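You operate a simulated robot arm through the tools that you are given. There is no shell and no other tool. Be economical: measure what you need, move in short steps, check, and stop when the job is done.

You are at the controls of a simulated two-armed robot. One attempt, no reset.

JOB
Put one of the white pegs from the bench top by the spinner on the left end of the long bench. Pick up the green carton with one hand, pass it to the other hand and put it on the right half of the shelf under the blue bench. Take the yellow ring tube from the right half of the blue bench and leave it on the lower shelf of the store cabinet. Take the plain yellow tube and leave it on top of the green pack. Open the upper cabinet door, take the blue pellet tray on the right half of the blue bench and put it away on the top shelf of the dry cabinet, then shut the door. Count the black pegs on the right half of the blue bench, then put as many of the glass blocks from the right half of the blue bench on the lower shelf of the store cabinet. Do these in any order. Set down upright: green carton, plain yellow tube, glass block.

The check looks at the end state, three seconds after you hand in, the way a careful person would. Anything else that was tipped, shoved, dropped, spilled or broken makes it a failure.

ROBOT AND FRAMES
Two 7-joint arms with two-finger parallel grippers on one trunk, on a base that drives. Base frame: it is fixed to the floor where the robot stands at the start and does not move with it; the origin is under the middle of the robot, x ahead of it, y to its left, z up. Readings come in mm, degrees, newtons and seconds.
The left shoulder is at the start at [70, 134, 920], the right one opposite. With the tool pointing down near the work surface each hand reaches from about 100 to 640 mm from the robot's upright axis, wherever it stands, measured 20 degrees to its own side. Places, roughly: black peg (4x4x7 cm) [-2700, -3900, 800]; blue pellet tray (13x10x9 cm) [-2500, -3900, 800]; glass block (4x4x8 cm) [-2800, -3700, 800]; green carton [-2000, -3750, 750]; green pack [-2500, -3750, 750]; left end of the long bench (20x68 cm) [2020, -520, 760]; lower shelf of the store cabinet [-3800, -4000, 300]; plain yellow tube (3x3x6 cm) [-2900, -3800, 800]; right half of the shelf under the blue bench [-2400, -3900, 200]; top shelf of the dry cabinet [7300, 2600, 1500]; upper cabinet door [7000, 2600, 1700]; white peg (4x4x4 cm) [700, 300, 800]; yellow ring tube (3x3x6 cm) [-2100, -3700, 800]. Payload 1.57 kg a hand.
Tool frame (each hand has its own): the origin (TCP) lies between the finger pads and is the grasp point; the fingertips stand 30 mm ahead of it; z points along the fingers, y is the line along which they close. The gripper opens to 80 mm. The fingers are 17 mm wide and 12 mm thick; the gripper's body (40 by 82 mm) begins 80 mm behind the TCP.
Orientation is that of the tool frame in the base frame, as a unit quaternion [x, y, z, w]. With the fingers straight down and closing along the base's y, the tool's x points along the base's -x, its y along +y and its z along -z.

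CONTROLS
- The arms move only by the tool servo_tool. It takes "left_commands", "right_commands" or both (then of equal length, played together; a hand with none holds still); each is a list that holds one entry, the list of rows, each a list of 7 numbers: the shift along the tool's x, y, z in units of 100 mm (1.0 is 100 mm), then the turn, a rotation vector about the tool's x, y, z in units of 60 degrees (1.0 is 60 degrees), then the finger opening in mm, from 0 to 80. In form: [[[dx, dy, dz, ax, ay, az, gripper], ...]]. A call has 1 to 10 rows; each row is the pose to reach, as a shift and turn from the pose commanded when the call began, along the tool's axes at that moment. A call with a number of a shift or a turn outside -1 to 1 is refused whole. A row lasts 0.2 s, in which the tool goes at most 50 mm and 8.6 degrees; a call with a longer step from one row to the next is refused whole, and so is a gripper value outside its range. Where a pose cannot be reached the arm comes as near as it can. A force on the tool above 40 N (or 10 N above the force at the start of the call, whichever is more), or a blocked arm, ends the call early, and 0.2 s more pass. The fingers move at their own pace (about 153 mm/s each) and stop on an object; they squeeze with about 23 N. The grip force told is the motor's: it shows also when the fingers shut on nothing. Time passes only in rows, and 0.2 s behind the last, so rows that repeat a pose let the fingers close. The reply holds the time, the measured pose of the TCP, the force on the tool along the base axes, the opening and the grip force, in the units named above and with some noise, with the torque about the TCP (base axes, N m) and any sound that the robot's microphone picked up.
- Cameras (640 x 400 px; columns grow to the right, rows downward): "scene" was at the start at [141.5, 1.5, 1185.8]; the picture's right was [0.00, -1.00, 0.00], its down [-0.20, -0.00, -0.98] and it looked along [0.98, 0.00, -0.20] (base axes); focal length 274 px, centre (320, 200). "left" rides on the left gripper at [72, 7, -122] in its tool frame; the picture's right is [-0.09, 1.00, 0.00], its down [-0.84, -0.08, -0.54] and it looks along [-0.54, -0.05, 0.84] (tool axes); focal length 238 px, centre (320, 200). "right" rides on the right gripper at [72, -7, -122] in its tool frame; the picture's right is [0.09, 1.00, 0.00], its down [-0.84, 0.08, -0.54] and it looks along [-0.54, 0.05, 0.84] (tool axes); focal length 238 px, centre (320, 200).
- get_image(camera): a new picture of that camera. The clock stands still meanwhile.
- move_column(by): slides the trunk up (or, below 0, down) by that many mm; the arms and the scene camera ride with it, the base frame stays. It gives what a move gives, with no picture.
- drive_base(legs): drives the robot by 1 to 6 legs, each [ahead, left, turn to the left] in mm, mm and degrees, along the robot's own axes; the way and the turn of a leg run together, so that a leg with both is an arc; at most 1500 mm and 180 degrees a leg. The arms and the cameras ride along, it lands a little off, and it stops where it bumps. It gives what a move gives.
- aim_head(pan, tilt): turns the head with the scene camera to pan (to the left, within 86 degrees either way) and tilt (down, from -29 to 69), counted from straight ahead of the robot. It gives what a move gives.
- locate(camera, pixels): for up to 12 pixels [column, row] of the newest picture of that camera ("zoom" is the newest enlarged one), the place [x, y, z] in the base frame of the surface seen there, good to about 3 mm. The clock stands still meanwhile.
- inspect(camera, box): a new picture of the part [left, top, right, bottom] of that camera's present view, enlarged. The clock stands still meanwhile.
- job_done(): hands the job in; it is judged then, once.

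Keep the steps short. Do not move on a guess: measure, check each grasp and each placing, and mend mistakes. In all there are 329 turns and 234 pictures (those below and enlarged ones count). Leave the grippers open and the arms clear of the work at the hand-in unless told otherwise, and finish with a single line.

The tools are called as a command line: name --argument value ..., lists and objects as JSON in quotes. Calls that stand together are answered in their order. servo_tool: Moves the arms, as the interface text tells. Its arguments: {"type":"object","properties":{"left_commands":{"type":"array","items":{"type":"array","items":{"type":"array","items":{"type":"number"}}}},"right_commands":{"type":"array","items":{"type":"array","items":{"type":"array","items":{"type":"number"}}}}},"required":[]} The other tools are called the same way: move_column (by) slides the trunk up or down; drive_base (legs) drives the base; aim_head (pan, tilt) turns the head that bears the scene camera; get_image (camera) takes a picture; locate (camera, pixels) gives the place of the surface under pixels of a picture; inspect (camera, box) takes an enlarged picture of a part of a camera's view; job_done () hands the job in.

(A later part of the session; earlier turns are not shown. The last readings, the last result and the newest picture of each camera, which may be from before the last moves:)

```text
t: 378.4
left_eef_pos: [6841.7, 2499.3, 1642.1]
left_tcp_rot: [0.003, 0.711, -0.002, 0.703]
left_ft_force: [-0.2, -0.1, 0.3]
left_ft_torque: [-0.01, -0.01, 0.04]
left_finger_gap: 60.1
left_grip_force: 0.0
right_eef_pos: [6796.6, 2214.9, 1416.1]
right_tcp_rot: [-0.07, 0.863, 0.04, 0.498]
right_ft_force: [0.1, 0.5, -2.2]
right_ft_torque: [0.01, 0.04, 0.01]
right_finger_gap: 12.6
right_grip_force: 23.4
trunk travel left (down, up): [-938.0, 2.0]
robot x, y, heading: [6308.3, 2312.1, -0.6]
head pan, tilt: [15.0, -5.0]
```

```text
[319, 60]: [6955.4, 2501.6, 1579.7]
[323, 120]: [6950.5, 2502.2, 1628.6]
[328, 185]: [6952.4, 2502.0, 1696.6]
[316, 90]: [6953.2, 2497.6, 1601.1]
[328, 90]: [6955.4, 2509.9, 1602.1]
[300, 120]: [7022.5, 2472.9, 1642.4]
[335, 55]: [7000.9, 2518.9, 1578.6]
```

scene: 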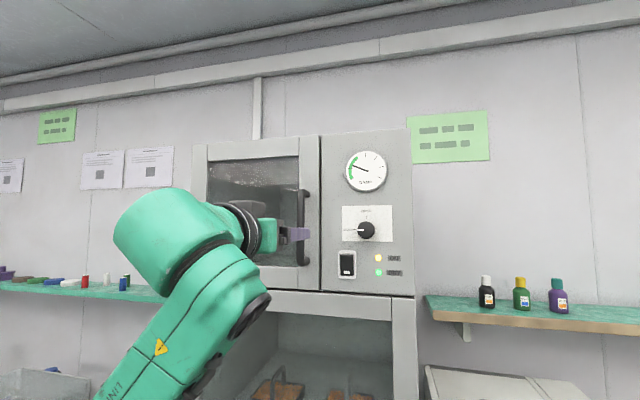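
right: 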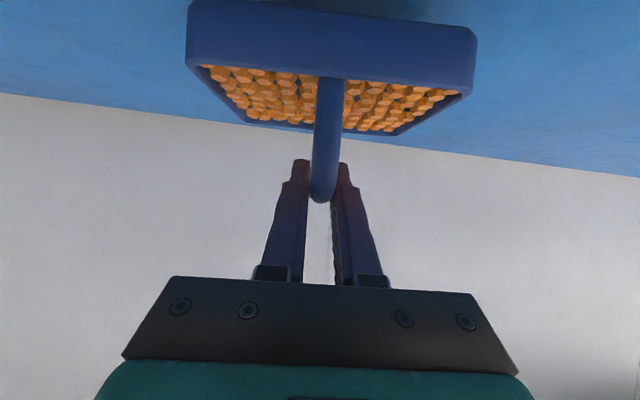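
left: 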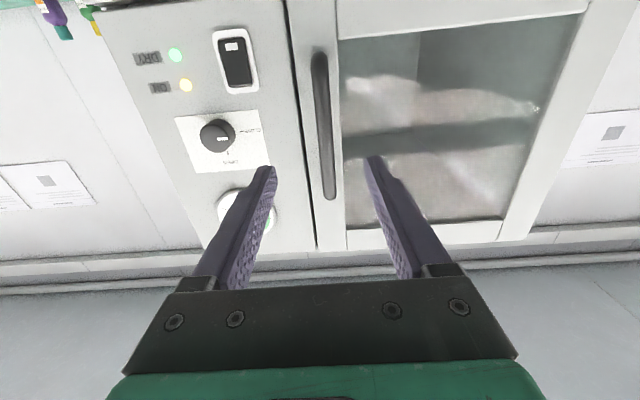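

Bar at y 2503, front x 6950. Advance 100 then 12 mm and close.

servo_tool --left_commands '[[[0, 0.035, 0.3, 0, 0, 0, 60], [0, 0.035, 0.65, 0, 0, 0, 60], [0, 0.035, 1.0, 0, 0, 0, 60], [0, 0.035, 1.0, 0, 0, 0, 60]]]'

servo_tool --left_commands '[[[0, 0, 0.12, 0, 0, 0, 60], [0, 0, 0.12, 0, 0, 0, 30], [0, 0, 0.12, 0, 0, 0, 5], [0, 0, 0.12, 0, 0, 0, 5], [0, 0, 0.12, 0, 0, 0, 5]]]'

get_image --camera "left"

```text
t: 379.4
left_eef_pos: [6944.4, 2503.5, 1640.0]
left_tcp_rot: [0.003, 0.711, -0.002, 0.703]
left_ft_force: [0.4, 0.2, 0.0]
left_ft_torque: [-0.02, -0.04, 0.0]
left_finger_gap: 60.0
left_grip_force: 0.0
right_eef_pos: [6797.2, 2214.4, 1414.4]
right_tcp_rot: [-0.07, 0.863, 0.041, 0.498]
right_ft_force: [-0.3, 0.8, -1.9]
right_ft_torque: [-0.02, 0.02, -0.01]
right_finger_gap: 12.6
right_grip_force: 23.2
trunk travel left (down, up): [-938.0, 2.0]
robot x, y, heading: [6310.0, 2308.3, -0.6]
head pan, tilt: [15.0, -5.0]
```

```text
t: 380.6
left_eef_pos: [6956.4, 2503.1, 1639.8]
left_tcp_rot: [0.003, 0.712, -0.003, 0.702]
left_ft_force: [2.0, 2.1, 0.7]
left_ft_torque: [-0.03, 0.11, -0.01]
left_finger_gap: 15.6
left_grip_force: 31.2
right_eef_pos: [6799.0, 2216.3, 1415.0]
right_tcp_rot: [-0.07, 0.864, 0.039, 0.498]
right_ft_force: [0.5, -0.2, -1.9]
right_ft_torque: [0.02, 0.04, 0.02]
right_finger_gap: 12.7
right_grip_force: 22.6
trunk travel left (down, up): [-938.0, 2.0]
robot x, y, heading: [6308.5, 2309.0, -0.8]
head pan, tilt: [15.0, -5.0]
```

```text
107 pictures are left
```

left: 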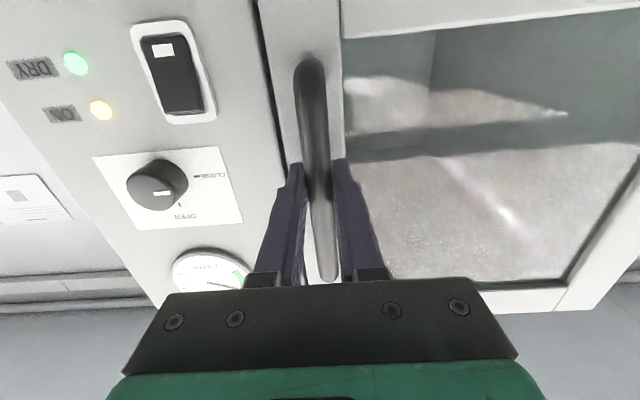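

Handle gripped (15.6 mm). Pull gently along the door's arc: first 10°, to see that it gives.

servo_tool --left_commands '[[[0, 0.02, -0.12, 0.04, 0, 0, 5], [0, 0.055, -0.253, 0.083, 0, 0, 5], [0, 0.09, -0.38, 0.125, 0, 0, 5], [0, 0.13, -0.5, 0.167, 0, 0, 5]]]'

get_image --camera "left"

```text
t: 381.6
left_eef_pos: [6907.3, 2516.4, 1638.9]
left_tcp_rot: [0.066, 0.71, -0.065, 0.698]
left_ft_force: [0.0, -1.0, -7.6]
left_ft_torque: [0.08, 0.08, -0.08]
left_finger_gap: 15.6
left_grip_force: 31.2
right_eef_pos: [6799.4, 2215.0, 1415.8]
right_tcp_rot: [-0.07, 0.864, 0.04, 0.498]
right_ft_force: [-0.1, 0.1, -3.0]
right_ft_torque: [0.0, 0.02, 0.02]
right_finger_gap: 12.7
right_grip_force: 22.7
trunk travel left (down, up): [-938.0, 2.0]
robot x, y, heading: [6306.8, 2308.7, -0.3]
head pan, tilt: [15.0, -5.0]
```

```text
106 pictures are left
```

left: 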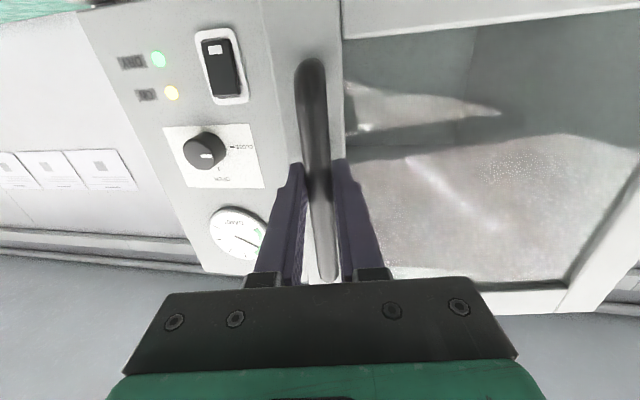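

It opens freely. Continue along the arc, 20° at a time.

servo_tool --left_commands '[[[0, 0.055, -0.253, 0.083, 0, 0, 5], [0, 0.13, -0.5, 0.167, 0, 0, 5], [0, 0.229, -0.739, 0.25, 0, 0, 5], [0, 0.347, -0.968, 0.333, 0, 0, 5]]]'

servo_tool --left_commands '[[[0, 0.055, -0.253, 0.083, 0, 0, 5], [0, 0.13, -0.5, 0.167, 0, 0, 5], [0, 0.229, -0.739, 0.25, 0, 0, 5], [0, 0.347, -0.968, 0.333, 0, 0, 5]]]'

get_image --camera "scene"

```text
t: 382.6
left_eef_pos: [6816.4, 2566.1, 1640.4]
left_tcp_rot: [0.188, 0.689, -0.186, 0.675]
left_ft_force: [-7.0, -9.7, -28.1]
left_ft_torque: [0.39, -0.08, -0.05]
left_finger_gap: 16.0
left_grip_force: 31.0
right_eef_pos: [6800.3, 2213.6, 1413.8]
right_tcp_rot: [-0.07, 0.863, 0.041, 0.498]
right_ft_force: [0.5, 0.0, -1.5]
right_ft_torque: [-0.02, 0.04, -0.02]
right_finger_gap: 12.6
right_grip_force: 23.2
trunk travel left (down, up): [-938.0, 2.0]
robot x, y, heading: [6309.9, 2311.3, -0.8]
head pan, tilt: [15.0, -5.0]
```

```text
t: 383.6
left_eef_pos: [6744.7, 2647.9, 1643.9]
left_tcp_rot: [0.302, 0.643, -0.302, 0.635]
left_ft_force: [-11.1, -6.9, -21.4]
left_ft_torque: [0.48, 0.12, -0.19]
left_finger_gap: 15.9
left_grip_force: 31.2
right_eef_pos: [6793.6, 2213.6, 1418.1]
right_tcp_rot: [-0.071, 0.863, 0.041, 0.499]
right_ft_force: [-1.3, 0.0, -2.7]
right_ft_torque: [-0.04, 0.02, -0.03]
right_finger_gap: 12.5
right_grip_force: 23.0
trunk travel left (down, up): [-938.0, 2.0]
robot x, y, heading: [6306.7, 2310.6, -0.4]
head pan, tilt: [15.0, -5.0]
```

```text
105 pictures are left
```

scene: 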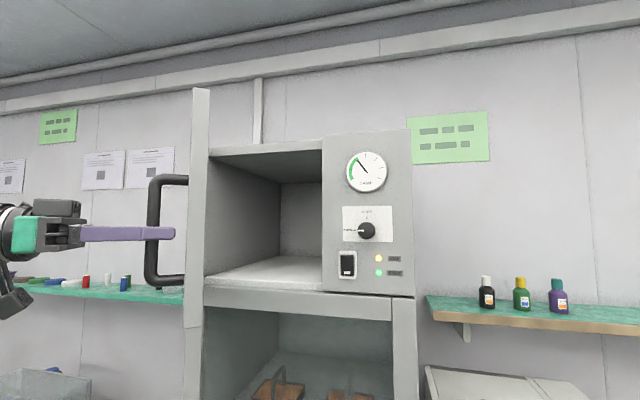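

Door at ≈50°. Another 20°, easing 4 mm down.

servo_tool --left_commands '[[[0.01, 0.055, -0.253, 0.083, 0, 0, 5], [0.02, 0.13, -0.5, 0.167, 0, 0, 5], [0.03, 0.229, -0.739, 0.25, 0, 0, 5], [0.04, 0.347, -0.968, 0.333, 0, 0, 5]]]'

get_image --camera "scene"

```text
t: 384.6
left_eef_pos: [6716.3, 2713.1, 1609.9]
left_tcp_rot: [0.394, 0.587, -0.396, 0.585]
left_ft_force: [6.7, 1.5, 16.9]
left_ft_torque: [0.73, -0.03, 0.02]
left_finger_gap: 15.8
left_grip_force: 30.3
left hand out of reach, approached as far as the arm can: row 3, 4
right_eef_pos: [6800.2, 2212.6, 1415.1]
right_tcp_rot: [-0.069, 0.864, 0.04, 0.497]
right_ft_force: [0.0, -0.1, -2.5]
right_ft_torque: [0.0, 0.03, 0.0]
right_finger_gap: 12.7
right_grip_force: 22.8
trunk travel left (down, up): [-938.0, 2.0]
robot x, y, heading: [6308.7, 2313.3, -0.5]
head pan, tilt: [15.0, -5.0]
```

```text
104 pictures are left
```

scene: 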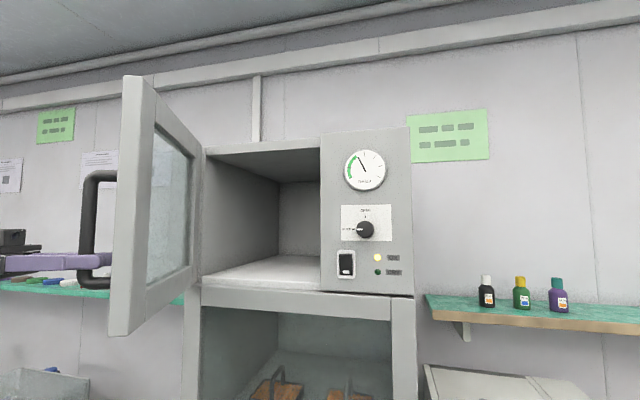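

Door ≈67° and the arm is at its limit; move the base left 100 mm with the handle still held, to bring the door to ≈87°.

drive_base --legs '[[-5, 100, 0]]'

get_image --camera "scene"

```text
t: 385.7
left_eef_pos: [6706.2, 2809.4, 1609.7]
left_tcp_rot: [0.396, 0.592, -0.395, 0.58]
left_ft_force: [-9.4, -1.8, -6.1]
left_ft_torque: [0.89, 0.04, -0.1]
left_finger_gap: 15.8
left_grip_force: 31.5
right_eef_pos: [6790.1, 2309.6, 1417.5]
right_tcp_rot: [-0.068, 0.863, 0.04, 0.5]
right_ft_force: [0.1, 0.0, -2.1]
right_ft_torque: [0.0, 0.04, 0.02]
right_finger_gap: 12.4
right_grip_force: 23.1
trunk travel left (down, up): [-938.0, 2.0]
robot x, y, heading: [6302.1, 2408.7, -0.5]
head pan, tilt: [15.0, -5.0]
```

```text
103 pictures are left
```

scene: 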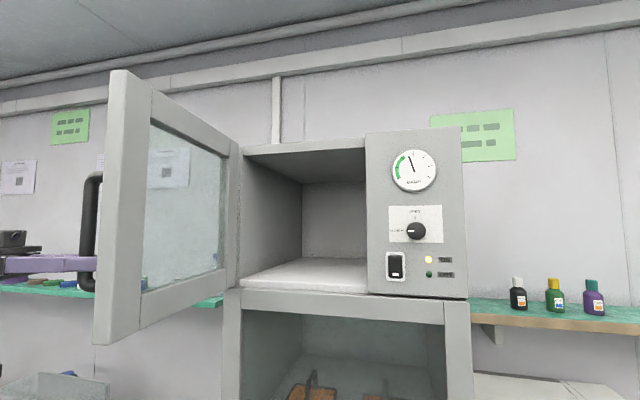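

Door ≈85°. Release the handle and draw the left hand back.

servo_tool --left_commands '[[[0, 0, 0, 0, 0, 0, 35], [0, 0, 0, 0, 0, 0, 60], [0, 0, -0.2, 0, 0, 0, 60], [0, 0, -0.5, 0, 0, 0, 60], [0, 0, -0.8, 0, 0, 0, 60]]]'

get_image --camera "scene"

locate --camera "scene" --pixels '[[100, 330], [120, 90], [225, 275], [245, 285], [310, 275], [366, 285], [360, 160], [250, 150], [300, 262], [335, 230]]'

```text
t: 386.9
left_eef_pos: [6683.7, 2845.6, 1588.1]
left_tcp_rot: [0.395, 0.59, -0.397, 0.581]
left_ft_force: [0.8, -0.1, 0.7]
left_ft_torque: [0.02, 0.0, 0.01]
left_finger_gap: 59.9
left_grip_force: 0.1
left hand out of reach, approached as far as the arm can: row 3, 4, 5
right_eef_pos: [6792.8, 2314.5, 1415.6]
right_tcp_rot: [-0.07, 0.863, 0.039, 0.498]
right_ft_force: [0.3, 0.5, -2.1]
right_ft_torque: [-0.03, 0.05, -0.02]
right_finger_gap: 12.5
right_grip_force: 23.0
trunk travel left (down, up): [-938.0, 2.0]
robot x, y, heading: [6308.6, 2409.3, -0.6]
head pan, tilt: [15.0, -5.0]
```

```text
102 pictures are left
```

scene: 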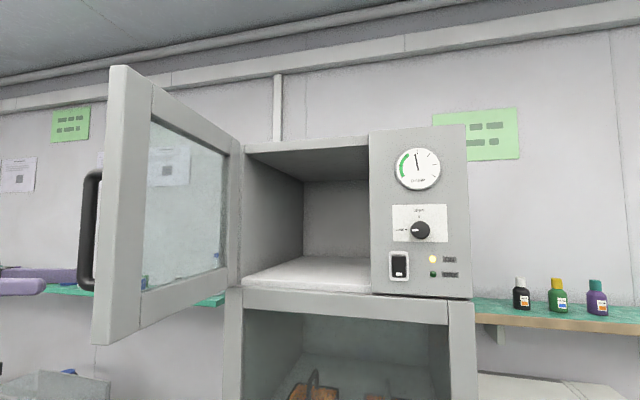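

```text
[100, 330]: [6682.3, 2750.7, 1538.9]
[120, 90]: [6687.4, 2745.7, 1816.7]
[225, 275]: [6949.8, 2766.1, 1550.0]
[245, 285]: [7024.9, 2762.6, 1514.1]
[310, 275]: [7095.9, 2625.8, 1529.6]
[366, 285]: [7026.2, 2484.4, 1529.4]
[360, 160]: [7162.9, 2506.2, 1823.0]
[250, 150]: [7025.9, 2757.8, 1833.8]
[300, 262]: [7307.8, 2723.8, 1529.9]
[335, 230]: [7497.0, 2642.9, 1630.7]
```

Interior floor z≈1530, y 2485–2762, ceiling 1830. First clear the left hand from the handle: base left 80, then fold the left arm.

drive_base --legs '[[0, 90, 0]]'

servo_tool --left_commands '[[[0, -0.2, -0.07, -0.13, 0, 0, 60], [0, -0.4, -0.14, -0.26, 0, 0, 60], [0, -0.6, -0.22, -0.39, 0, 0, 60], [0, -0.8, -0.29, -0.52, 0, 0, 60], [0, -0.94, -0.34, -0.65, 0, 0, 60], [0, -0.94, -0.34, -0.78, 0, 0, 60]]]'

get_image --camera "scene"

```text
t: 388.1
left_eef_pos: [6686.2, 2920.5, 1592.3]
left_tcp_rot: [0.4, 0.592, -0.396, 0.578]
left_ft_force: [0.4, -0.2, 0.7]
left_ft_torque: [0.02, 0.01, 0.01]
left_finger_gap: 60.3
left_grip_force: 0.0
right_eef_pos: [6794.6, 2391.2, 1415.1]
right_tcp_rot: [-0.067, 0.864, 0.043, 0.498]
right_ft_force: [-0.2, -0.5, -2.3]
right_ft_torque: [0.02, 0.01, 0.1]
right_finger_gap: 12.5
right_grip_force: 22.9
trunk travel left (down, up): [-938.0, 2.0]
robot x, y, heading: [6307.2, 2502.6, -0.7]
head pan, tilt: [15.0, -5.0]
```

```text
t: 389.4
left_eef_pos: [6585.4, 2927.6, 1591.3]
left_tcp_rot: [0.134, 0.7, -0.129, 0.69]
left_ft_force: [-0.2, -0.5, 0.3]
left_ft_torque: [0.01, 0.02, 0.05]
left_finger_gap: 60.1
left_grip_force: 0.1
right_eef_pos: [6794.3, 2399.6, 1415.1]
right_tcp_rot: [-0.068, 0.864, 0.04, 0.497]
right_ft_force: [-0.6, 0.2, -2.2]
right_ft_torque: [-0.02, 0.01, 0.02]
right_finger_gap: 12.5
right_grip_force: 23.2
trunk travel left (down, up): [-938.0, 2.0]
robot x, y, heading: [6304.0, 2499.0, -0.4]
head pan, tilt: [15.0, -5.0]
```

```text
101 pictures are left
```

scene: 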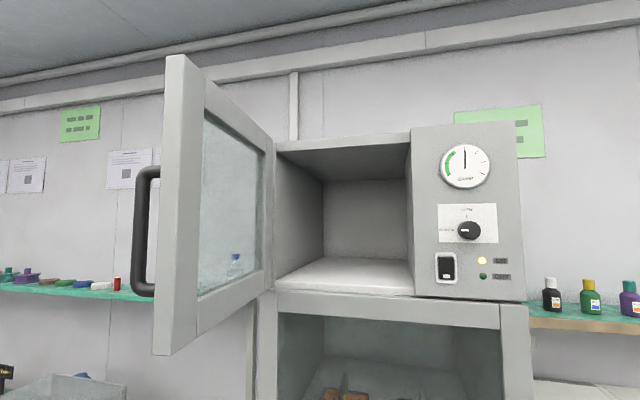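

Open the door wider so neither arm nor head meets it: I'll push it from the inside with the left fist using base moves. First straighten the left hand and go right 290.

servo_tool --left_commands '[[[0, 0, 0, -0.13, 0, 0, 20], [0, 0, 0, -0.26, 0, 0, 5], [0, 0, 0, -0.387, 0, 0, 5], [0, 0, 0, -0.387, 0, 0, 5]]]'

drive_base --legs '[[0, -290, 0]]'

get_image --camera "scene"

```text
t: 390.4
left_eef_pos: [6586.7, 2932.5, 1588.1]
left_tcp_rot: [-0.01, 0.712, 0.015, 0.702]
left_ft_force: [0.3, 0.7, 0.7]
left_ft_torque: [0.0, -0.02, -0.05]
left_finger_gap: 4.8
left_grip_force: 0.0
right_eef_pos: [6793.9, 2402.9, 1416.1]
right_tcp_rot: [-0.068, 0.864, 0.038, 0.497]
right_ft_force: [-0.9, -0.2, -1.7]
right_ft_torque: [0.0, 0.04, -0.03]
right_finger_gap: 12.5
right_grip_force: 23.3
trunk travel left (down, up): [-938.0, 2.0]
robot x, y, heading: [6301.5, 2499.7, -0.8]
head pan, tilt: [15.0, -5.0]
```

```text
t: 392.4
left_eef_pos: [6582.6, 2645.2, 1587.3]
left_tcp_rot: [-0.009, 0.712, 0.013, 0.702]
left_ft_force: [-0.4, 0.4, 0.8]
left_ft_torque: [-0.02, -0.04, 0.0]
left_finger_gap: 5.1
left_grip_force: 0.1
right_eef_pos: [6791.8, 2117.4, 1415.5]
right_tcp_rot: [-0.07, 0.864, 0.039, 0.498]
right_ft_force: [-0.6, -0.2, -1.8]
right_ft_torque: [-0.01, 0.05, 0.02]
right_finger_gap: 12.7
right_grip_force: 23.3
trunk travel left (down, up): [-938.0, 2.0]
robot x, y, heading: [6303.0, 2213.9, -0.5]
head pan, tilt: [15.0, -5.0]
```

```text
100 pictures are left
```

scene: 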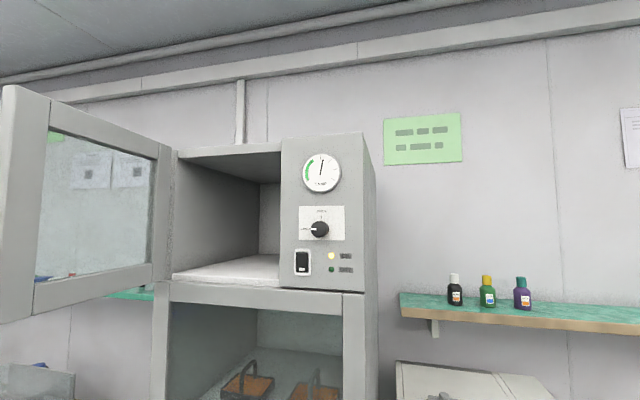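

locate --camera "scene" --pixels '[[402, 300], [420, 312], [400, 365], [470, 395], [455, 290], [50, 250], [15, 200]]'

```text
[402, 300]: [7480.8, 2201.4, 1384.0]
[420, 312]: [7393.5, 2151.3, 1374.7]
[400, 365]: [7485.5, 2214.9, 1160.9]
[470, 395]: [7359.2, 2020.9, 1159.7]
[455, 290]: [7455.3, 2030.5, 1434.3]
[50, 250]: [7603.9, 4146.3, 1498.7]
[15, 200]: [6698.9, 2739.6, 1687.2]
```

Clear. Ahead 200, then left 220 to push the door wider.

drive_base --legs '[[200, 0, 0]]'

drive_base --legs '[[0, 230, 0]]'

get_image --camera "scene"

```text
t: 394.1
left_eef_pos: [6777.9, 2638.6, 1589.0]
left_tcp_rot: [-0.008, 0.71, 0.013, 0.704]
left_ft_force: [-0.5, -0.3, 0.1]
left_ft_torque: [-0.01, 0.01, -0.02]
left_finger_gap: 5.0
left_grip_force: 0.0
right_eef_pos: [6986.6, 2109.9, 1419.0]
right_tcp_rot: [-0.068, 0.863, 0.039, 0.5]
right_ft_force: [-0.6, -0.5, -1.3]
right_ft_torque: [-0.01, 0.03, -0.02]
right_finger_gap: 12.8
right_grip_force: 23.3
trunk travel left (down, up): [-938.0, 2.0]
robot x, y, heading: [6503.5, 2207.3, -0.6]
head pan, tilt: [15.0, -5.0]
```

```text
t: 395.5
left_eef_pos: [6789.6, 2804.6, 1587.2]
left_tcp_rot: [-0.007, 0.713, 0.011, 0.701]
left_ft_force: [0.2, 0.1, -0.8]
left_ft_torque: [-0.02, -0.05, 0.01]
left_finger_gap: 3.2
left_grip_force: 0.0
right_eef_pos: [6995.7, 2267.3, 1414.3]
right_tcp_rot: [-0.058, 0.868, 0.029, 0.493]
right_ft_force: [1.3, -6.5, -5.3]
right_ft_torque: [-0.03, 0.08, -0.17]
right_finger_gap: 12.6
right_grip_force: 23.0
trunk travel left (down, up): [-938.0, 2.0]
robot x, y, heading: [6509.1, 2374.5, -0.5]
head pan, tilt: [15.0, -5.0]
stopped in leg 1: the force on the tool passed its limit at 66 N (the readings are from after the stop); the commanded pose is now the measured one
```

```text
99 pictures are left
```

scene: 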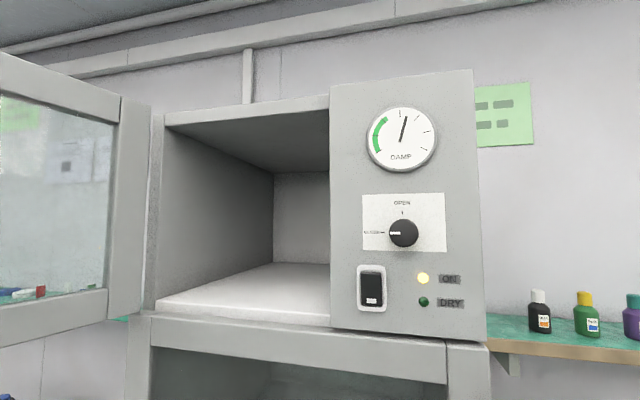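

The tray touched the cabinet's side corner. Step right 60 and check the tray.

drive_base --legs '[[0, -60, 0]]'

get_image --camera "right"

```text
t: 396.5
left_eef_pos: [6786.4, 2760.0, 1583.7]
left_tcp_rot: [-0.012, 0.712, 0.009, 0.702]
left_ft_force: [-0.5, 1.7, -0.7]
left_ft_torque: [0.01, -0.04, -0.11]
left_finger_gap: 4.8
left_grip_force: 0.0
right_eef_pos: [6993.9, 2224.0, 1416.3]
right_tcp_rot: [-0.063, 0.866, 0.027, 0.494]
right_ft_force: [-0.1, 1.6, -2.5]
right_ft_torque: [0.04, 0.07, -0.05]
right_finger_gap: 12.4
right_grip_force: 23.2
trunk travel left (down, up): [-938.0, 2.0]
robot x, y, heading: [6500.5, 2313.3, -0.6]
head pan, tilt: [15.0, -5.0]
```

```text
98 pictures are left
```

right: 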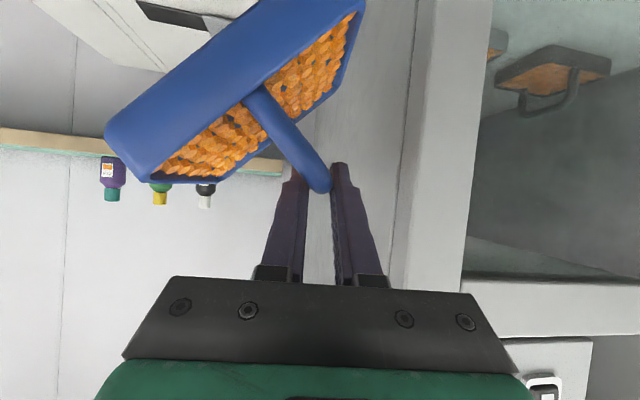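

The tray rolled about 30° in the grip, pellets still in. Back off 250 and look closer.

drive_base --legs '[[-250, 0, 0]]'

aim_head --pan -10 --tilt 15

get_image --camera "scene"

get_image --camera "right"

```text
t: 398.3
left_eef_pos: [6542.5, 2748.6, 1586.0]
left_tcp_rot: [-0.008, 0.714, 0.013, 0.7]
left_ft_force: [-0.2, 0.2, 0.8]
left_ft_torque: [0.02, 0.05, 0.02]
left_finger_gap: 5.4
left_grip_force: 0.1
right_eef_pos: [6749.8, 2212.7, 1413.4]
right_tcp_rot: [-0.06, 0.867, 0.031, 0.494]
right_ft_force: [0.0, -0.4, -2.1]
right_ft_torque: [0.14, 0.04, 0.02]
right_finger_gap: 12.8
right_grip_force: 22.2
trunk travel left (down, up): [-938.0, 2.0]
robot x, y, heading: [6252.5, 2319.1, -0.9]
head pan, tilt: [15.0, -5.0]
```

```text
t: 399.2
left_eef_pos: [6537.5, 2749.2, 1589.0]
left_tcp_rot: [-0.01, 0.712, 0.013, 0.702]
left_ft_force: [-0.7, 0.3, 0.8]
left_ft_torque: [-0.04, -0.02, -0.01]
left_finger_gap: 4.9
left_grip_force: 0.0
right_eef_pos: [6745.1, 2212.2, 1416.3]
right_tcp_rot: [-0.061, 0.865, 0.031, 0.496]
right_ft_force: [0.9, -0.4, -2.7]
right_ft_torque: [0.1, 0.02, -0.02]
right_finger_gap: 12.5
right_grip_force: 23.3
trunk travel left (down, up): [-938.0, 2.0]
robot x, y, heading: [6253.8, 2318.1, -0.8]
head pan, tilt: [-10.0, 15.0]
```

```text
97 pictures are left
```

scene: 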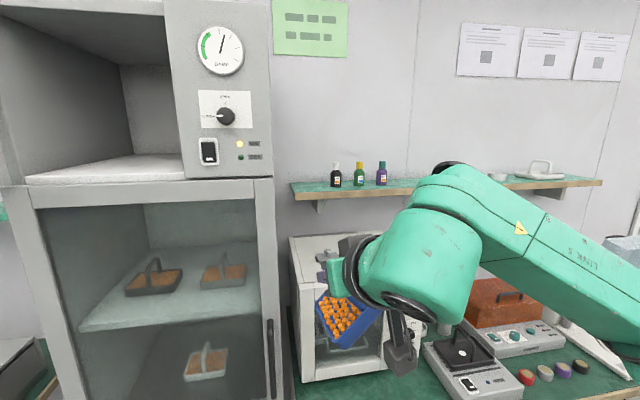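

```text
96 pictures are left
```

right: 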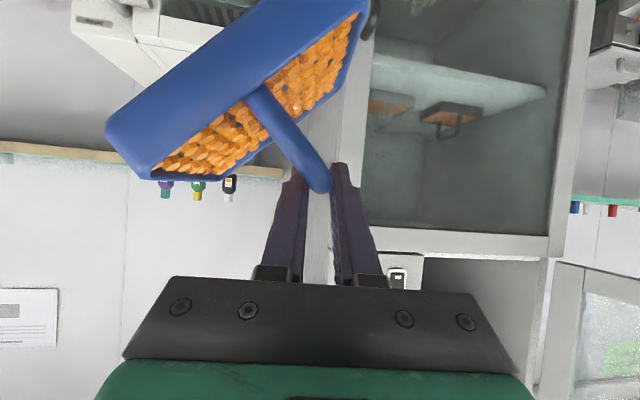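

Pellets are intact; the tray's left end hangs ≈30° low. Roll the hand about the forward axis to level it.

servo_tool --right_commands '[[[0, 0, 0, -0.06, 0, 0.105, 0], [0, 0, 0, -0.12, 0, 0.21, 0], [0, 0, 0, -0.18, 0, 0.315, 0], [0, 0, 0, -0.25, 0, 0.43, 0], [0, 0, 0, -0.25, 0, 0.43, 0]]]'

get_image --camera "right"

inspect --camera "scene" --box '[270, 220, 450, 390]'

```text
t: 400.4
left_eef_pos: [6538.3, 2748.2, 1588.1]
left_tcp_rot: [-0.01, 0.713, 0.013, 0.701]
left_ft_force: [0.1, -0.1, -0.8]
left_ft_torque: [0.0, 0.0, 0.0]
left_finger_gap: 4.9
left_grip_force: 0.1
right_eef_pos: [6745.4, 2213.8, 1416.5]
right_tcp_rot: [0.07, 0.846, 0.253, 0.464]
right_ft_force: [-1.1, 0.2, -1.4]
right_ft_torque: [0.05, 0.03, -0.03]
right_finger_gap: 12.6
right_grip_force: 23.0
trunk travel left (down, up): [-938.0, 2.0]
robot x, y, heading: [6257.1, 2319.0, -0.7]
head pan, tilt: [-10.0, 15.0]
```

```text
95 pictures are left
```

right: 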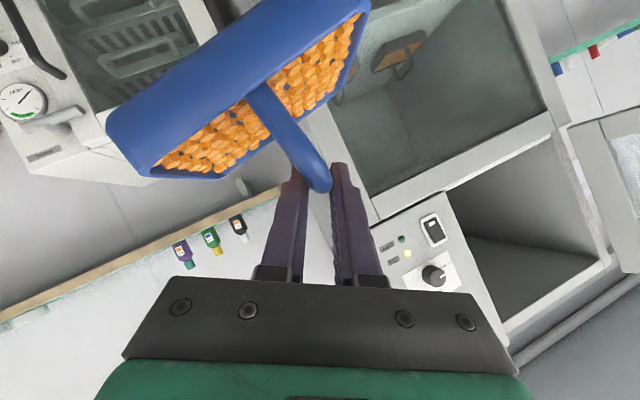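

```text
2.35 times, centred on (360, 305) of scene
```

zoom: 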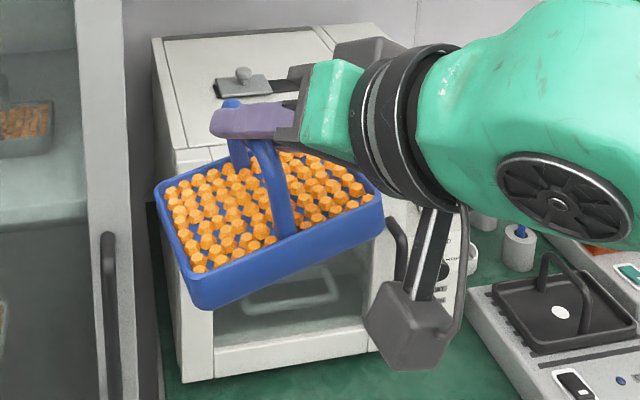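

The tray is level again. Look at the door and left arm.

aim_head --pan 40 --tilt 0

get_image --camera "scene"

```text
t: 401.6
left_eef_pos: [6537.8, 2750.3, 1587.9]
left_tcp_rot: [-0.009, 0.713, 0.013, 0.701]
left_ft_force: [-0.1, 0.8, 0.3]
left_ft_torque: [-0.01, -0.01, 0.01]
left_finger_gap: 5.2
left_grip_force: 0.1
right_eef_pos: [6745.7, 2212.8, 1415.1]
right_tcp_rot: [0.07, 0.846, 0.253, 0.464]
right_ft_force: [0.4, 0.1, -3.1]
right_ft_torque: [0.02, 0.04, -0.02]
right_finger_gap: 12.4
right_grip_force: 22.7
trunk travel left (down, up): [-938.0, 2.0]
robot x, y, heading: [6254.3, 2319.9, -0.5]
head pan, tilt: [40.0, 0.0]
```

```text
93 pictures are left
```

scene: 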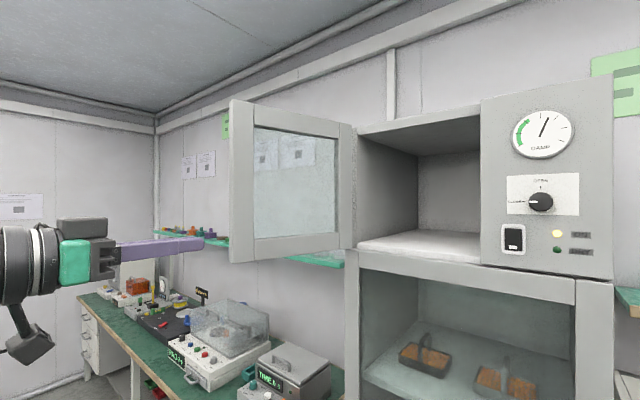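

locate --camera "scene" --pixels '[[235, 255], [240, 110], [345, 240], [340, 130], [245, 240], [200, 243], [240, 180]]'

```text
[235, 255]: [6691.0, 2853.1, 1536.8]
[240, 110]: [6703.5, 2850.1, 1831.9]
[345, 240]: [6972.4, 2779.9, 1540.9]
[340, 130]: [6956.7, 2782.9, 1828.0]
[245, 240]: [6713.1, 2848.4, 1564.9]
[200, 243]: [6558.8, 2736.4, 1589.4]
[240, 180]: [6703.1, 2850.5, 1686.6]
```

Door is at ≈104°. Raise the tray 205 mm (rolled-tool axes computed) and lower the left hand out of the way.

servo_tool --right_commands '[[[-0.2, 0.13, -0.12, 0, 0, 0, 0], [-0.45, 0.3, -0.265, 0, 0, 0, 0], [-0.7, 0.46, -0.41, 0, 0, 0, 0], [-0.776, 0.51, -0.456, 0, 0, 0, 0]]]' --left_commands '[[[0.25, 0, 0, 0, 0, 0, 5], [0.5, 0, 0, 0, 0, 0, 5], [0.75, 0, 0, 0, 0, 0, 5], [1.0, 0, 0, 0, 0, 0, 5]]]'

servo_tool --right_commands '[[[-0.2, 0.13, -0.12, 0, 0, 0, 0], [-0.45, 0.3, -0.265, 0, 0, 0, 0], [-0.7, 0.46, -0.41, 0, 0, 0, 0], [-0.8, 0.526, -0.47, 0, 0, 0, 0]]]' --left_commands '[[[0.25, 0, 0, 0, 0, 0, 5], [0.5, 0, 0, 0, 0, 0, 5], [0.75, 0, 0, 0, 0, 0, 5], [0.9, 0, 0, 0, 0, 0, 5]]]'

drive_base --legs '[[-100, 220, 0]]'

get_image --camera "right"

```text
t: 402.6
left_eef_pos: [6537.5, 2758.1, 1491.7]
left_tcp_rot: [-0.009, 0.713, 0.012, 0.701]
left_ft_force: [-1.0, 0.4, -0.4]
left_ft_torque: [0.01, -0.04, 0.01]
left_finger_gap: 4.9
left_grip_force: 0.1
left hand out of reach, approached as far as the arm can: row 4
right_eef_pos: [6746.9, 2215.0, 1518.2]
right_tcp_rot: [0.071, 0.847, 0.252, 0.463]
right_ft_force: [-0.7, 0.5, -2.2]
right_ft_torque: [0.0, 0.05, 0.01]
right_finger_gap: 12.8
right_grip_force: 23.1
trunk travel left (down, up): [-938.0, 2.0]
robot x, y, heading: [6255.9, 2318.3, -0.6]
head pan, tilt: [40.0, 0.0]
```

```text
t: 403.6
left_eef_pos: [6532.5, 2778.5, 1450.1]
left_tcp_rot: [-0.008, 0.713, 0.013, 0.701]
left_ft_force: [-0.9, -0.3, -0.4]
left_ft_torque: [0.0, -0.02, 0.06]
left_finger_gap: 4.7
left_grip_force: 0.0
left hand out of reach, approached as far as the arm can: row 1, 2, 3, 4
right_eef_pos: [6742.5, 2212.2, 1626.3]
right_tcp_rot: [0.071, 0.846, 0.252, 0.464]
right_ft_force: [0.0, 0.5, -2.1]
right_ft_torque: [0.01, 0.02, -0.02]
right_finger_gap: 12.7
right_grip_force: 22.9
trunk travel left (down, up): [-938.0, 2.0]
robot x, y, heading: [6256.8, 2320.6, -0.7]
head pan, tilt: [40.0, 0.0]
```

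```text
t: 405.4
left_eef_pos: [6442.5, 2995.6, 1450.7]
left_tcp_rot: [-0.007, 0.714, 0.014, 0.7]
left_ft_force: [0.0, -0.1, -0.3]
left_ft_torque: [-0.01, 0.02, 0.0]
left_finger_gap: 4.9
left_grip_force: 0.1
right_eef_pos: [6651.4, 2429.2, 1623.7]
right_tcp_rot: [0.072, 0.846, 0.254, 0.463]
right_ft_force: [0.1, -1.0, -2.4]
right_ft_torque: [0.06, 0.03, 0.01]
right_finger_gap: 12.5
right_grip_force: 23.5
trunk travel left (down, up): [-938.0, 2.0]
robot x, y, heading: [6155.1, 2540.5, -0.8]
head pan, tilt: [40.0, 0.0]
```

```text
92 pictures are left
```

right: 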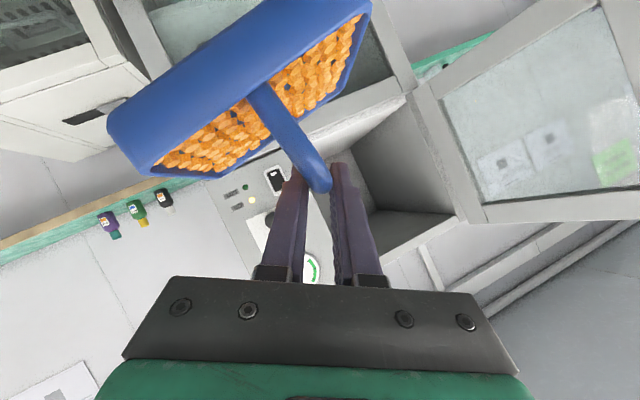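

Check the tray's level by measuring rim corners.

locate --camera "right" --pixels '[[150, 172], [366, 14], [118, 120], [290, 2], [215, 176], [345, 75], [265, 95]]'

```text
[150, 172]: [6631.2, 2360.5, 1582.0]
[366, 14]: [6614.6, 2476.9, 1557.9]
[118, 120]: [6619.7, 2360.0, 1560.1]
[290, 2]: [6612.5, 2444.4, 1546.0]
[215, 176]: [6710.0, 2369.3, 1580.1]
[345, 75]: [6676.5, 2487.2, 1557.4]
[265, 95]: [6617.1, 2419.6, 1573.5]
```

Left end is still ≈12° low; roll 12° more, then move the arm left 166 and forward 70.

servo_tool --right_commands '[[[0, 0, 0, -0.056, -0.012, 0.082, 0], [0, 0, 0, -0.112, -0.023, 0.164, 0], [0, 0, 0, -0.112, -0.023, 0.164, 0]]]'

get_image --camera "right"

locate --camera "right" --pixels '[[150, 172], [366, 14], [118, 120], [290, 2], [215, 176], [345, 75]]'

```text
t: 406.1
left_eef_pos: [6439.9, 3000.6, 1449.2]
left_tcp_rot: [-0.009, 0.713, 0.013, 0.701]
left_ft_force: [1.0, -0.9, -0.4]
left_ft_torque: [-0.01, 0.03, -0.01]
left_finger_gap: 4.8
left_grip_force: 0.0
right_eef_pos: [6647.6, 2434.6, 1625.0]
right_tcp_rot: [0.119, 0.815, 0.34, 0.454]
right_ft_force: [-1.2, 0.3, -2.0]
right_ft_torque: [-0.03, 0.03, 0.01]
right_finger_gap: 12.8
right_grip_force: 22.9
trunk travel left (down, up): [-938.0, 2.0]
robot x, y, heading: [6160.2, 2537.5, -0.4]
head pan, tilt: [40.0, 0.0]
```

```text
91 pictures are left
```

right: 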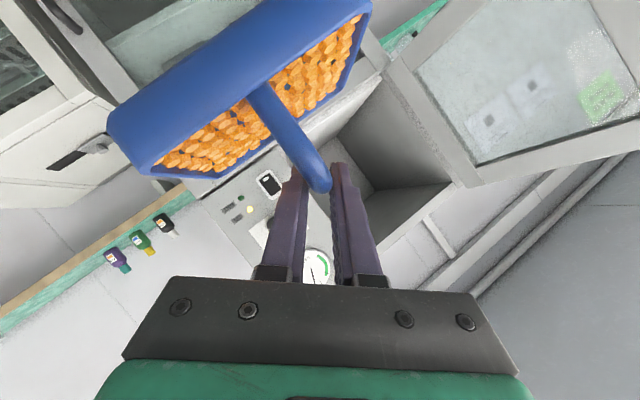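

```text
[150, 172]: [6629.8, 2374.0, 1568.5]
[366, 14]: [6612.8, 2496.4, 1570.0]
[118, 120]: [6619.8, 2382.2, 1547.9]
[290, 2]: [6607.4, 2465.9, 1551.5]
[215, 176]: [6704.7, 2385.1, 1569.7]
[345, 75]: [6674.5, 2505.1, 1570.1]
```

Tray is level now (rim z≈1569 at all corners, bottom ≈1540). Move the arm left 166, forward 70, up 15 in two calls.

servo_tool --right_commands '[[[0.043, 0.156, 0.158, 0, 0, 0, 0], [0.086, 0.31, 0.315, 0, 0, 0, 0], [0.129, 0.467, 0.473, 0, 0, 0, 0], [0.172, 0.623, 0.63, 0, 0, 0, 0]]]'

servo_tool --right_commands '[[[0.043, 0.156, 0.158, 0, 0, 0, 0], [0.086, 0.31, 0.315, 0, 0, 0, 0], [0.129, 0.467, 0.473, 0, 0, 0, 0], [0.172, 0.623, 0.63, 0, 0, 0, 0], [0.172, 0.623, 0.63, 0, 0, 0, 0]]]'

aim_head --pan 5 --tilt 5

get_image --camera "scene"

```text
t: 407.1
left_eef_pos: [6440.6, 3002.0, 1448.9]
left_tcp_rot: [-0.007, 0.713, 0.01, 0.701]
left_ft_force: [-0.2, 0.0, 0.3]
left_ft_torque: [-0.02, 0.01, 0.01]
left_finger_gap: 4.9
left_grip_force: 0.1
right_eef_pos: [6684.5, 2519.4, 1632.8]
right_tcp_rot: [0.118, 0.816, 0.339, 0.454]
right_ft_force: [0.1, 1.0, -2.6]
right_ft_torque: [-0.02, 0.04, -0.02]
right_finger_gap: 12.2
right_grip_force: 23.2
trunk travel left (down, up): [-938.0, 2.0]
robot x, y, heading: [6159.8, 2538.4, -1.0]
head pan, tilt: [40.0, 0.0]
```

```text
t: 408.4
left_eef_pos: [6439.4, 3001.2, 1450.7]
left_tcp_rot: [-0.009, 0.713, 0.013, 0.701]
left_ft_force: [-0.5, 0.4, -0.2]
left_ft_torque: [0.03, -0.03, 0.0]
left_finger_gap: 4.9
left_grip_force: 0.1
right_eef_pos: [6717.8, 2601.7, 1639.4]
right_tcp_rot: [0.119, 0.815, 0.338, 0.455]
right_ft_force: [-0.6, -0.2, -2.8]
right_ft_torque: [-0.05, 0.04, -0.01]
right_finger_gap: 12.7
right_grip_force: 23.0
trunk travel left (down, up): [-938.0, 2.0]
robot x, y, heading: [6158.0, 2537.8, -0.7]
head pan, tilt: [40.0, 0.0]
```

```text
t: 409.4
left_eef_pos: [6439.1, 3000.4, 1449.6]
left_tcp_rot: [-0.008, 0.713, 0.012, 0.701]
left_ft_force: [0.1, 0.0, -0.4]
left_ft_torque: [0.02, -0.01, -0.02]
left_finger_gap: 5.0
left_grip_force: 0.1
right_eef_pos: [6720.1, 2601.3, 1639.5]
right_tcp_rot: [0.118, 0.815, 0.34, 0.454]
right_ft_force: [-0.2, -0.2, -1.8]
right_ft_torque: [-0.01, 0.03, 0.01]
right_finger_gap: 12.9
right_grip_force: 23.5
trunk travel left (down, up): [-938.0, 2.0]
robot x, y, heading: [6155.0, 2537.5, -0.8]
head pan, tilt: [5.0, 5.0]
```

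```text
90 pictures are left
```

scene: 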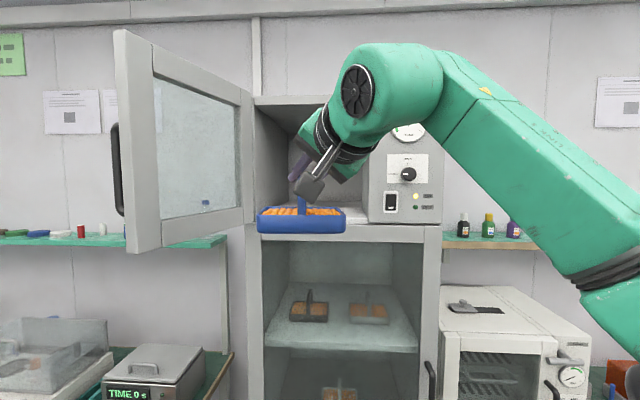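

Measure the arm parts that will come near the frame.

locate --camera "scene" --pixels '[[360, 50], [345, 110], [355, 170], [340, 150], [390, 60], [370, 130], [310, 185], [330, 130], [400, 120], [262, 215], [342, 215], [440, 100]]'

inspect --camera "scene" --box '[240, 30, 480, 250]'

```text
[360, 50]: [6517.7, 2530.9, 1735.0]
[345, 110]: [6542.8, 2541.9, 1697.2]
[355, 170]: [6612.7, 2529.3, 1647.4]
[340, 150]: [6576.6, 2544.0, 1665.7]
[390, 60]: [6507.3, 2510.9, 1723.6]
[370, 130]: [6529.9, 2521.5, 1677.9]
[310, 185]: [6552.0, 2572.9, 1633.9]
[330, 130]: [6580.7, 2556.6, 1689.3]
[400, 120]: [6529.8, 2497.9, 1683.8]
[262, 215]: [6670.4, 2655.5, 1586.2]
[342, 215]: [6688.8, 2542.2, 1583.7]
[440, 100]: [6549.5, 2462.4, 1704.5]
```

```text
1.82 times, centred on (360, 140) of scene
```

zoom: 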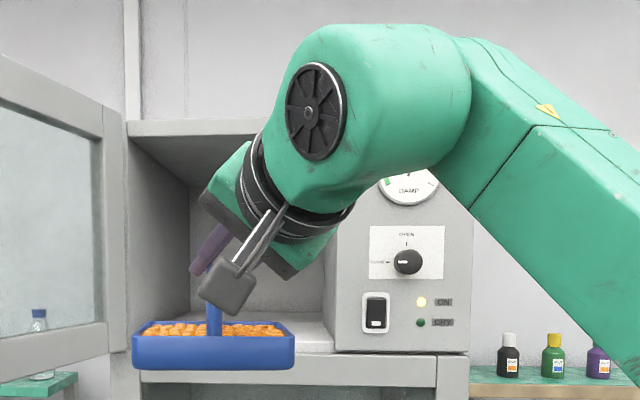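

The forearm limits TCP x to ≈7060. Move in stages: ahead 200 and left 45 first, then check the left arm against the door.

drive_base --legs '[[200, 45, 0]]'

aim_head --pan 55 --tilt 5

get_image --camera "scene"

```text
t: 411.0
left_eef_pos: [6633.0, 3041.9, 1450.9]
left_tcp_rot: [-0.008, 0.711, 0.013, 0.703]
left_ft_force: [-0.9, 0.0, 0.0]
left_ft_torque: [0.0, 0.02, 0.01]
left_finger_gap: 5.2
left_grip_force: 0.2
right_eef_pos: [6912.3, 2641.3, 1642.3]
right_tcp_rot: [0.118, 0.814, 0.34, 0.456]
right_ft_force: [-0.1, -0.7, -2.4]
right_ft_torque: [-0.07, 0.02, 0.02]
right_finger_gap: 12.7
right_grip_force: 23.0
trunk travel left (down, up): [-938.0, 2.0]
robot x, y, heading: [6357.2, 2578.5, -0.7]
head pan, tilt: [5.0, 5.0]
```

```text
t: 412.2
left_eef_pos: [6638.4, 3042.7, 1450.0]
left_tcp_rot: [-0.009, 0.712, 0.013, 0.702]
left_ft_force: [-0.5, -0.5, -0.6]
left_ft_torque: [0.01, -0.01, 0.04]
left_finger_gap: 5.2
left_grip_force: 0.0
right_eef_pos: [6918.0, 2642.8, 1639.8]
right_tcp_rot: [0.119, 0.816, 0.339, 0.454]
right_ft_force: [0.2, 0.6, -2.2]
right_ft_torque: [-0.01, 0.01, -0.01]
right_finger_gap: 12.4
right_grip_force: 23.2
trunk travel left (down, up): [-938.0, 2.0]
robot x, y, heading: [6358.0, 2580.5, -0.5]
head pan, tilt: [55.0, 5.0]
```

```text
88 pictures are left
```

scene: 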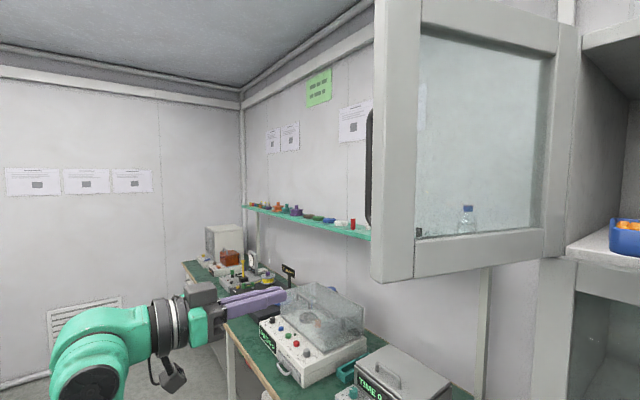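

Left arm is low and clear. Drive ahead 140.

drive_base --legs '[[140, 0, 0]]'

aim_head --pan 5 --tilt 5

get_image --camera "scene"

get_image --camera "right"

```text
t: 413.5
left_eef_pos: [6773.3, 3042.6, 1451.0]
left_tcp_rot: [-0.008, 0.712, 0.012, 0.702]
left_ft_force: [0.4, -0.7, -0.3]
left_ft_torque: [-0.03, 0.04, -0.02]
left_finger_gap: 5.3
left_grip_force: 0.0
right_eef_pos: [7052.5, 2641.9, 1641.6]
right_tcp_rot: [0.117, 0.814, 0.34, 0.456]
right_ft_force: [-0.4, 0.2, -2.1]
right_ft_torque: [-0.01, 0.04, 0.0]
right_finger_gap: 12.6
right_grip_force: 22.5
trunk travel left (down, up): [-938.0, 2.0]
robot x, y, heading: [6499.3, 2579.8, -0.5]
head pan, tilt: [55.0, 5.0]
```

```text
t: 414.7
left_eef_pos: [6778.1, 3042.2, 1449.9]
left_tcp_rot: [-0.009, 0.713, 0.013, 0.701]
left_ft_force: [0.1, 0.2, 0.0]
left_ft_torque: [-0.01, 0.0, -0.01]
left_finger_gap: 5.0
left_grip_force: 0.2
right_eef_pos: [7055.9, 2640.8, 1640.0]
right_tcp_rot: [0.118, 0.815, 0.34, 0.454]
right_ft_force: [0.0, 0.9, -2.0]
right_ft_torque: [-0.03, 0.07, 0.01]
right_finger_gap: 12.5
right_grip_force: 23.3
trunk travel left (down, up): [-938.0, 2.0]
robot x, y, heading: [6500.5, 2576.6, -0.8]
head pan, tilt: [5.0, 5.0]
```

```text
87 pictures are left
```

scene: 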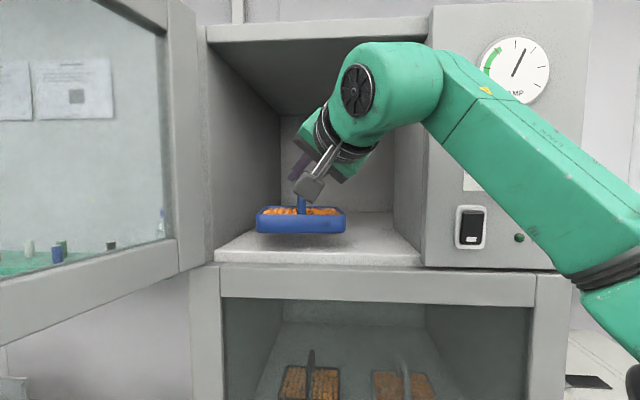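

```text
86 pictures are left
```

right: 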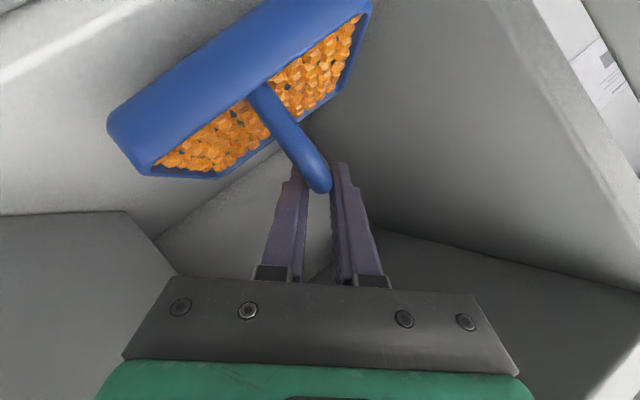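

Check the floor's front edge and the tray's near edge.

locate --camera "scene" --pixels '[[320, 250], [320, 258], [320, 263], [320, 268], [265, 228], [300, 232], [342, 228], [300, 215]]'

```text
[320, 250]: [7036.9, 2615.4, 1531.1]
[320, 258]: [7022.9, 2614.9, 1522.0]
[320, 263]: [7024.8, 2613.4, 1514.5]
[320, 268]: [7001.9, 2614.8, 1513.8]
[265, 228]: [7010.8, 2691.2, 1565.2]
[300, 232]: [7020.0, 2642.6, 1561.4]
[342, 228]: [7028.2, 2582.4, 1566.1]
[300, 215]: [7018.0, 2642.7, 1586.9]
```

locate --camera "scene" --pixels '[[445, 95], [480, 130], [530, 180], [590, 240], [430, 70], [460, 60], [620, 215], [420, 150]]'

```text
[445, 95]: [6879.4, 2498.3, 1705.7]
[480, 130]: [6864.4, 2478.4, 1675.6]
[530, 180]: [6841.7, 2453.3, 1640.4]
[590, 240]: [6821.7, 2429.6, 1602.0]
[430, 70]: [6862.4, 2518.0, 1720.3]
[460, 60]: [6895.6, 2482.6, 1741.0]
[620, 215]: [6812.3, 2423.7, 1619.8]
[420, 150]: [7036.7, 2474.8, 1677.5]
```

Shift in 32 mm and left 28 mm (keeps ≈10–15 mm forearm clearance), then measure.

drive_base --legs '[[32, 28, 0]]'

get_image --camera "scene"

locate --camera "scene" --pixels '[[262, 222], [265, 230], [300, 232], [342, 228], [344, 212], [258, 213], [230, 240], [445, 95], [310, 209]]'

```text
t: 415.6
left_eef_pos: [6802.3, 3061.5, 1454.4]
left_tcp_rot: [-0.007, 0.711, 0.015, 0.703]
left_ft_force: [-0.7, -0.5, 0.9]
left_ft_torque: [-0.01, 0.02, 0.03]
left_finger_gap: 4.9
left_grip_force: 0.0
right_eef_pos: [7079.9, 2660.5, 1644.6]
right_tcp_rot: [0.118, 0.813, 0.342, 0.457]
right_ft_force: [0.0, -1.0, -1.3]
right_ft_torque: [0.03, 0.02, 0.02]
right_finger_gap: 12.5
right_grip_force: 22.8
trunk travel left (down, up): [-938.0, 2.0]
robot x, y, heading: [6531.4, 2606.1, -1.0]
head pan, tilt: [5.0, 5.0]
```

```text
85 pictures are left
```

scene: 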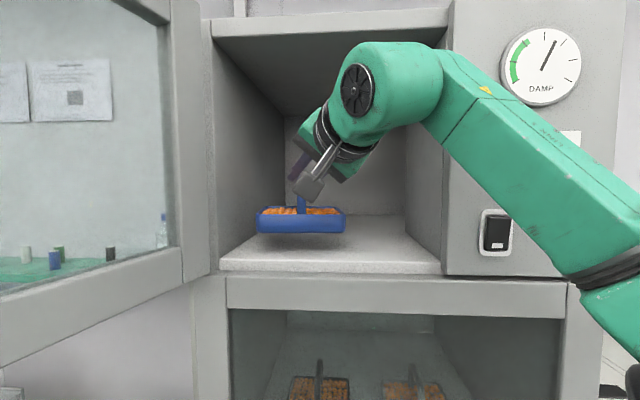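

```text
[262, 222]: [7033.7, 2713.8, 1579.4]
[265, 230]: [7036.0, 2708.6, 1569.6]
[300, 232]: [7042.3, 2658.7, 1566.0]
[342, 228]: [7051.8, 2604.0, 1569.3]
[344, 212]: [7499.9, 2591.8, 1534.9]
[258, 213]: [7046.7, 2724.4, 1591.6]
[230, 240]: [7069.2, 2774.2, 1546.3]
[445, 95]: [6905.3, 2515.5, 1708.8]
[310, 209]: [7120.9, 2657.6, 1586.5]
```

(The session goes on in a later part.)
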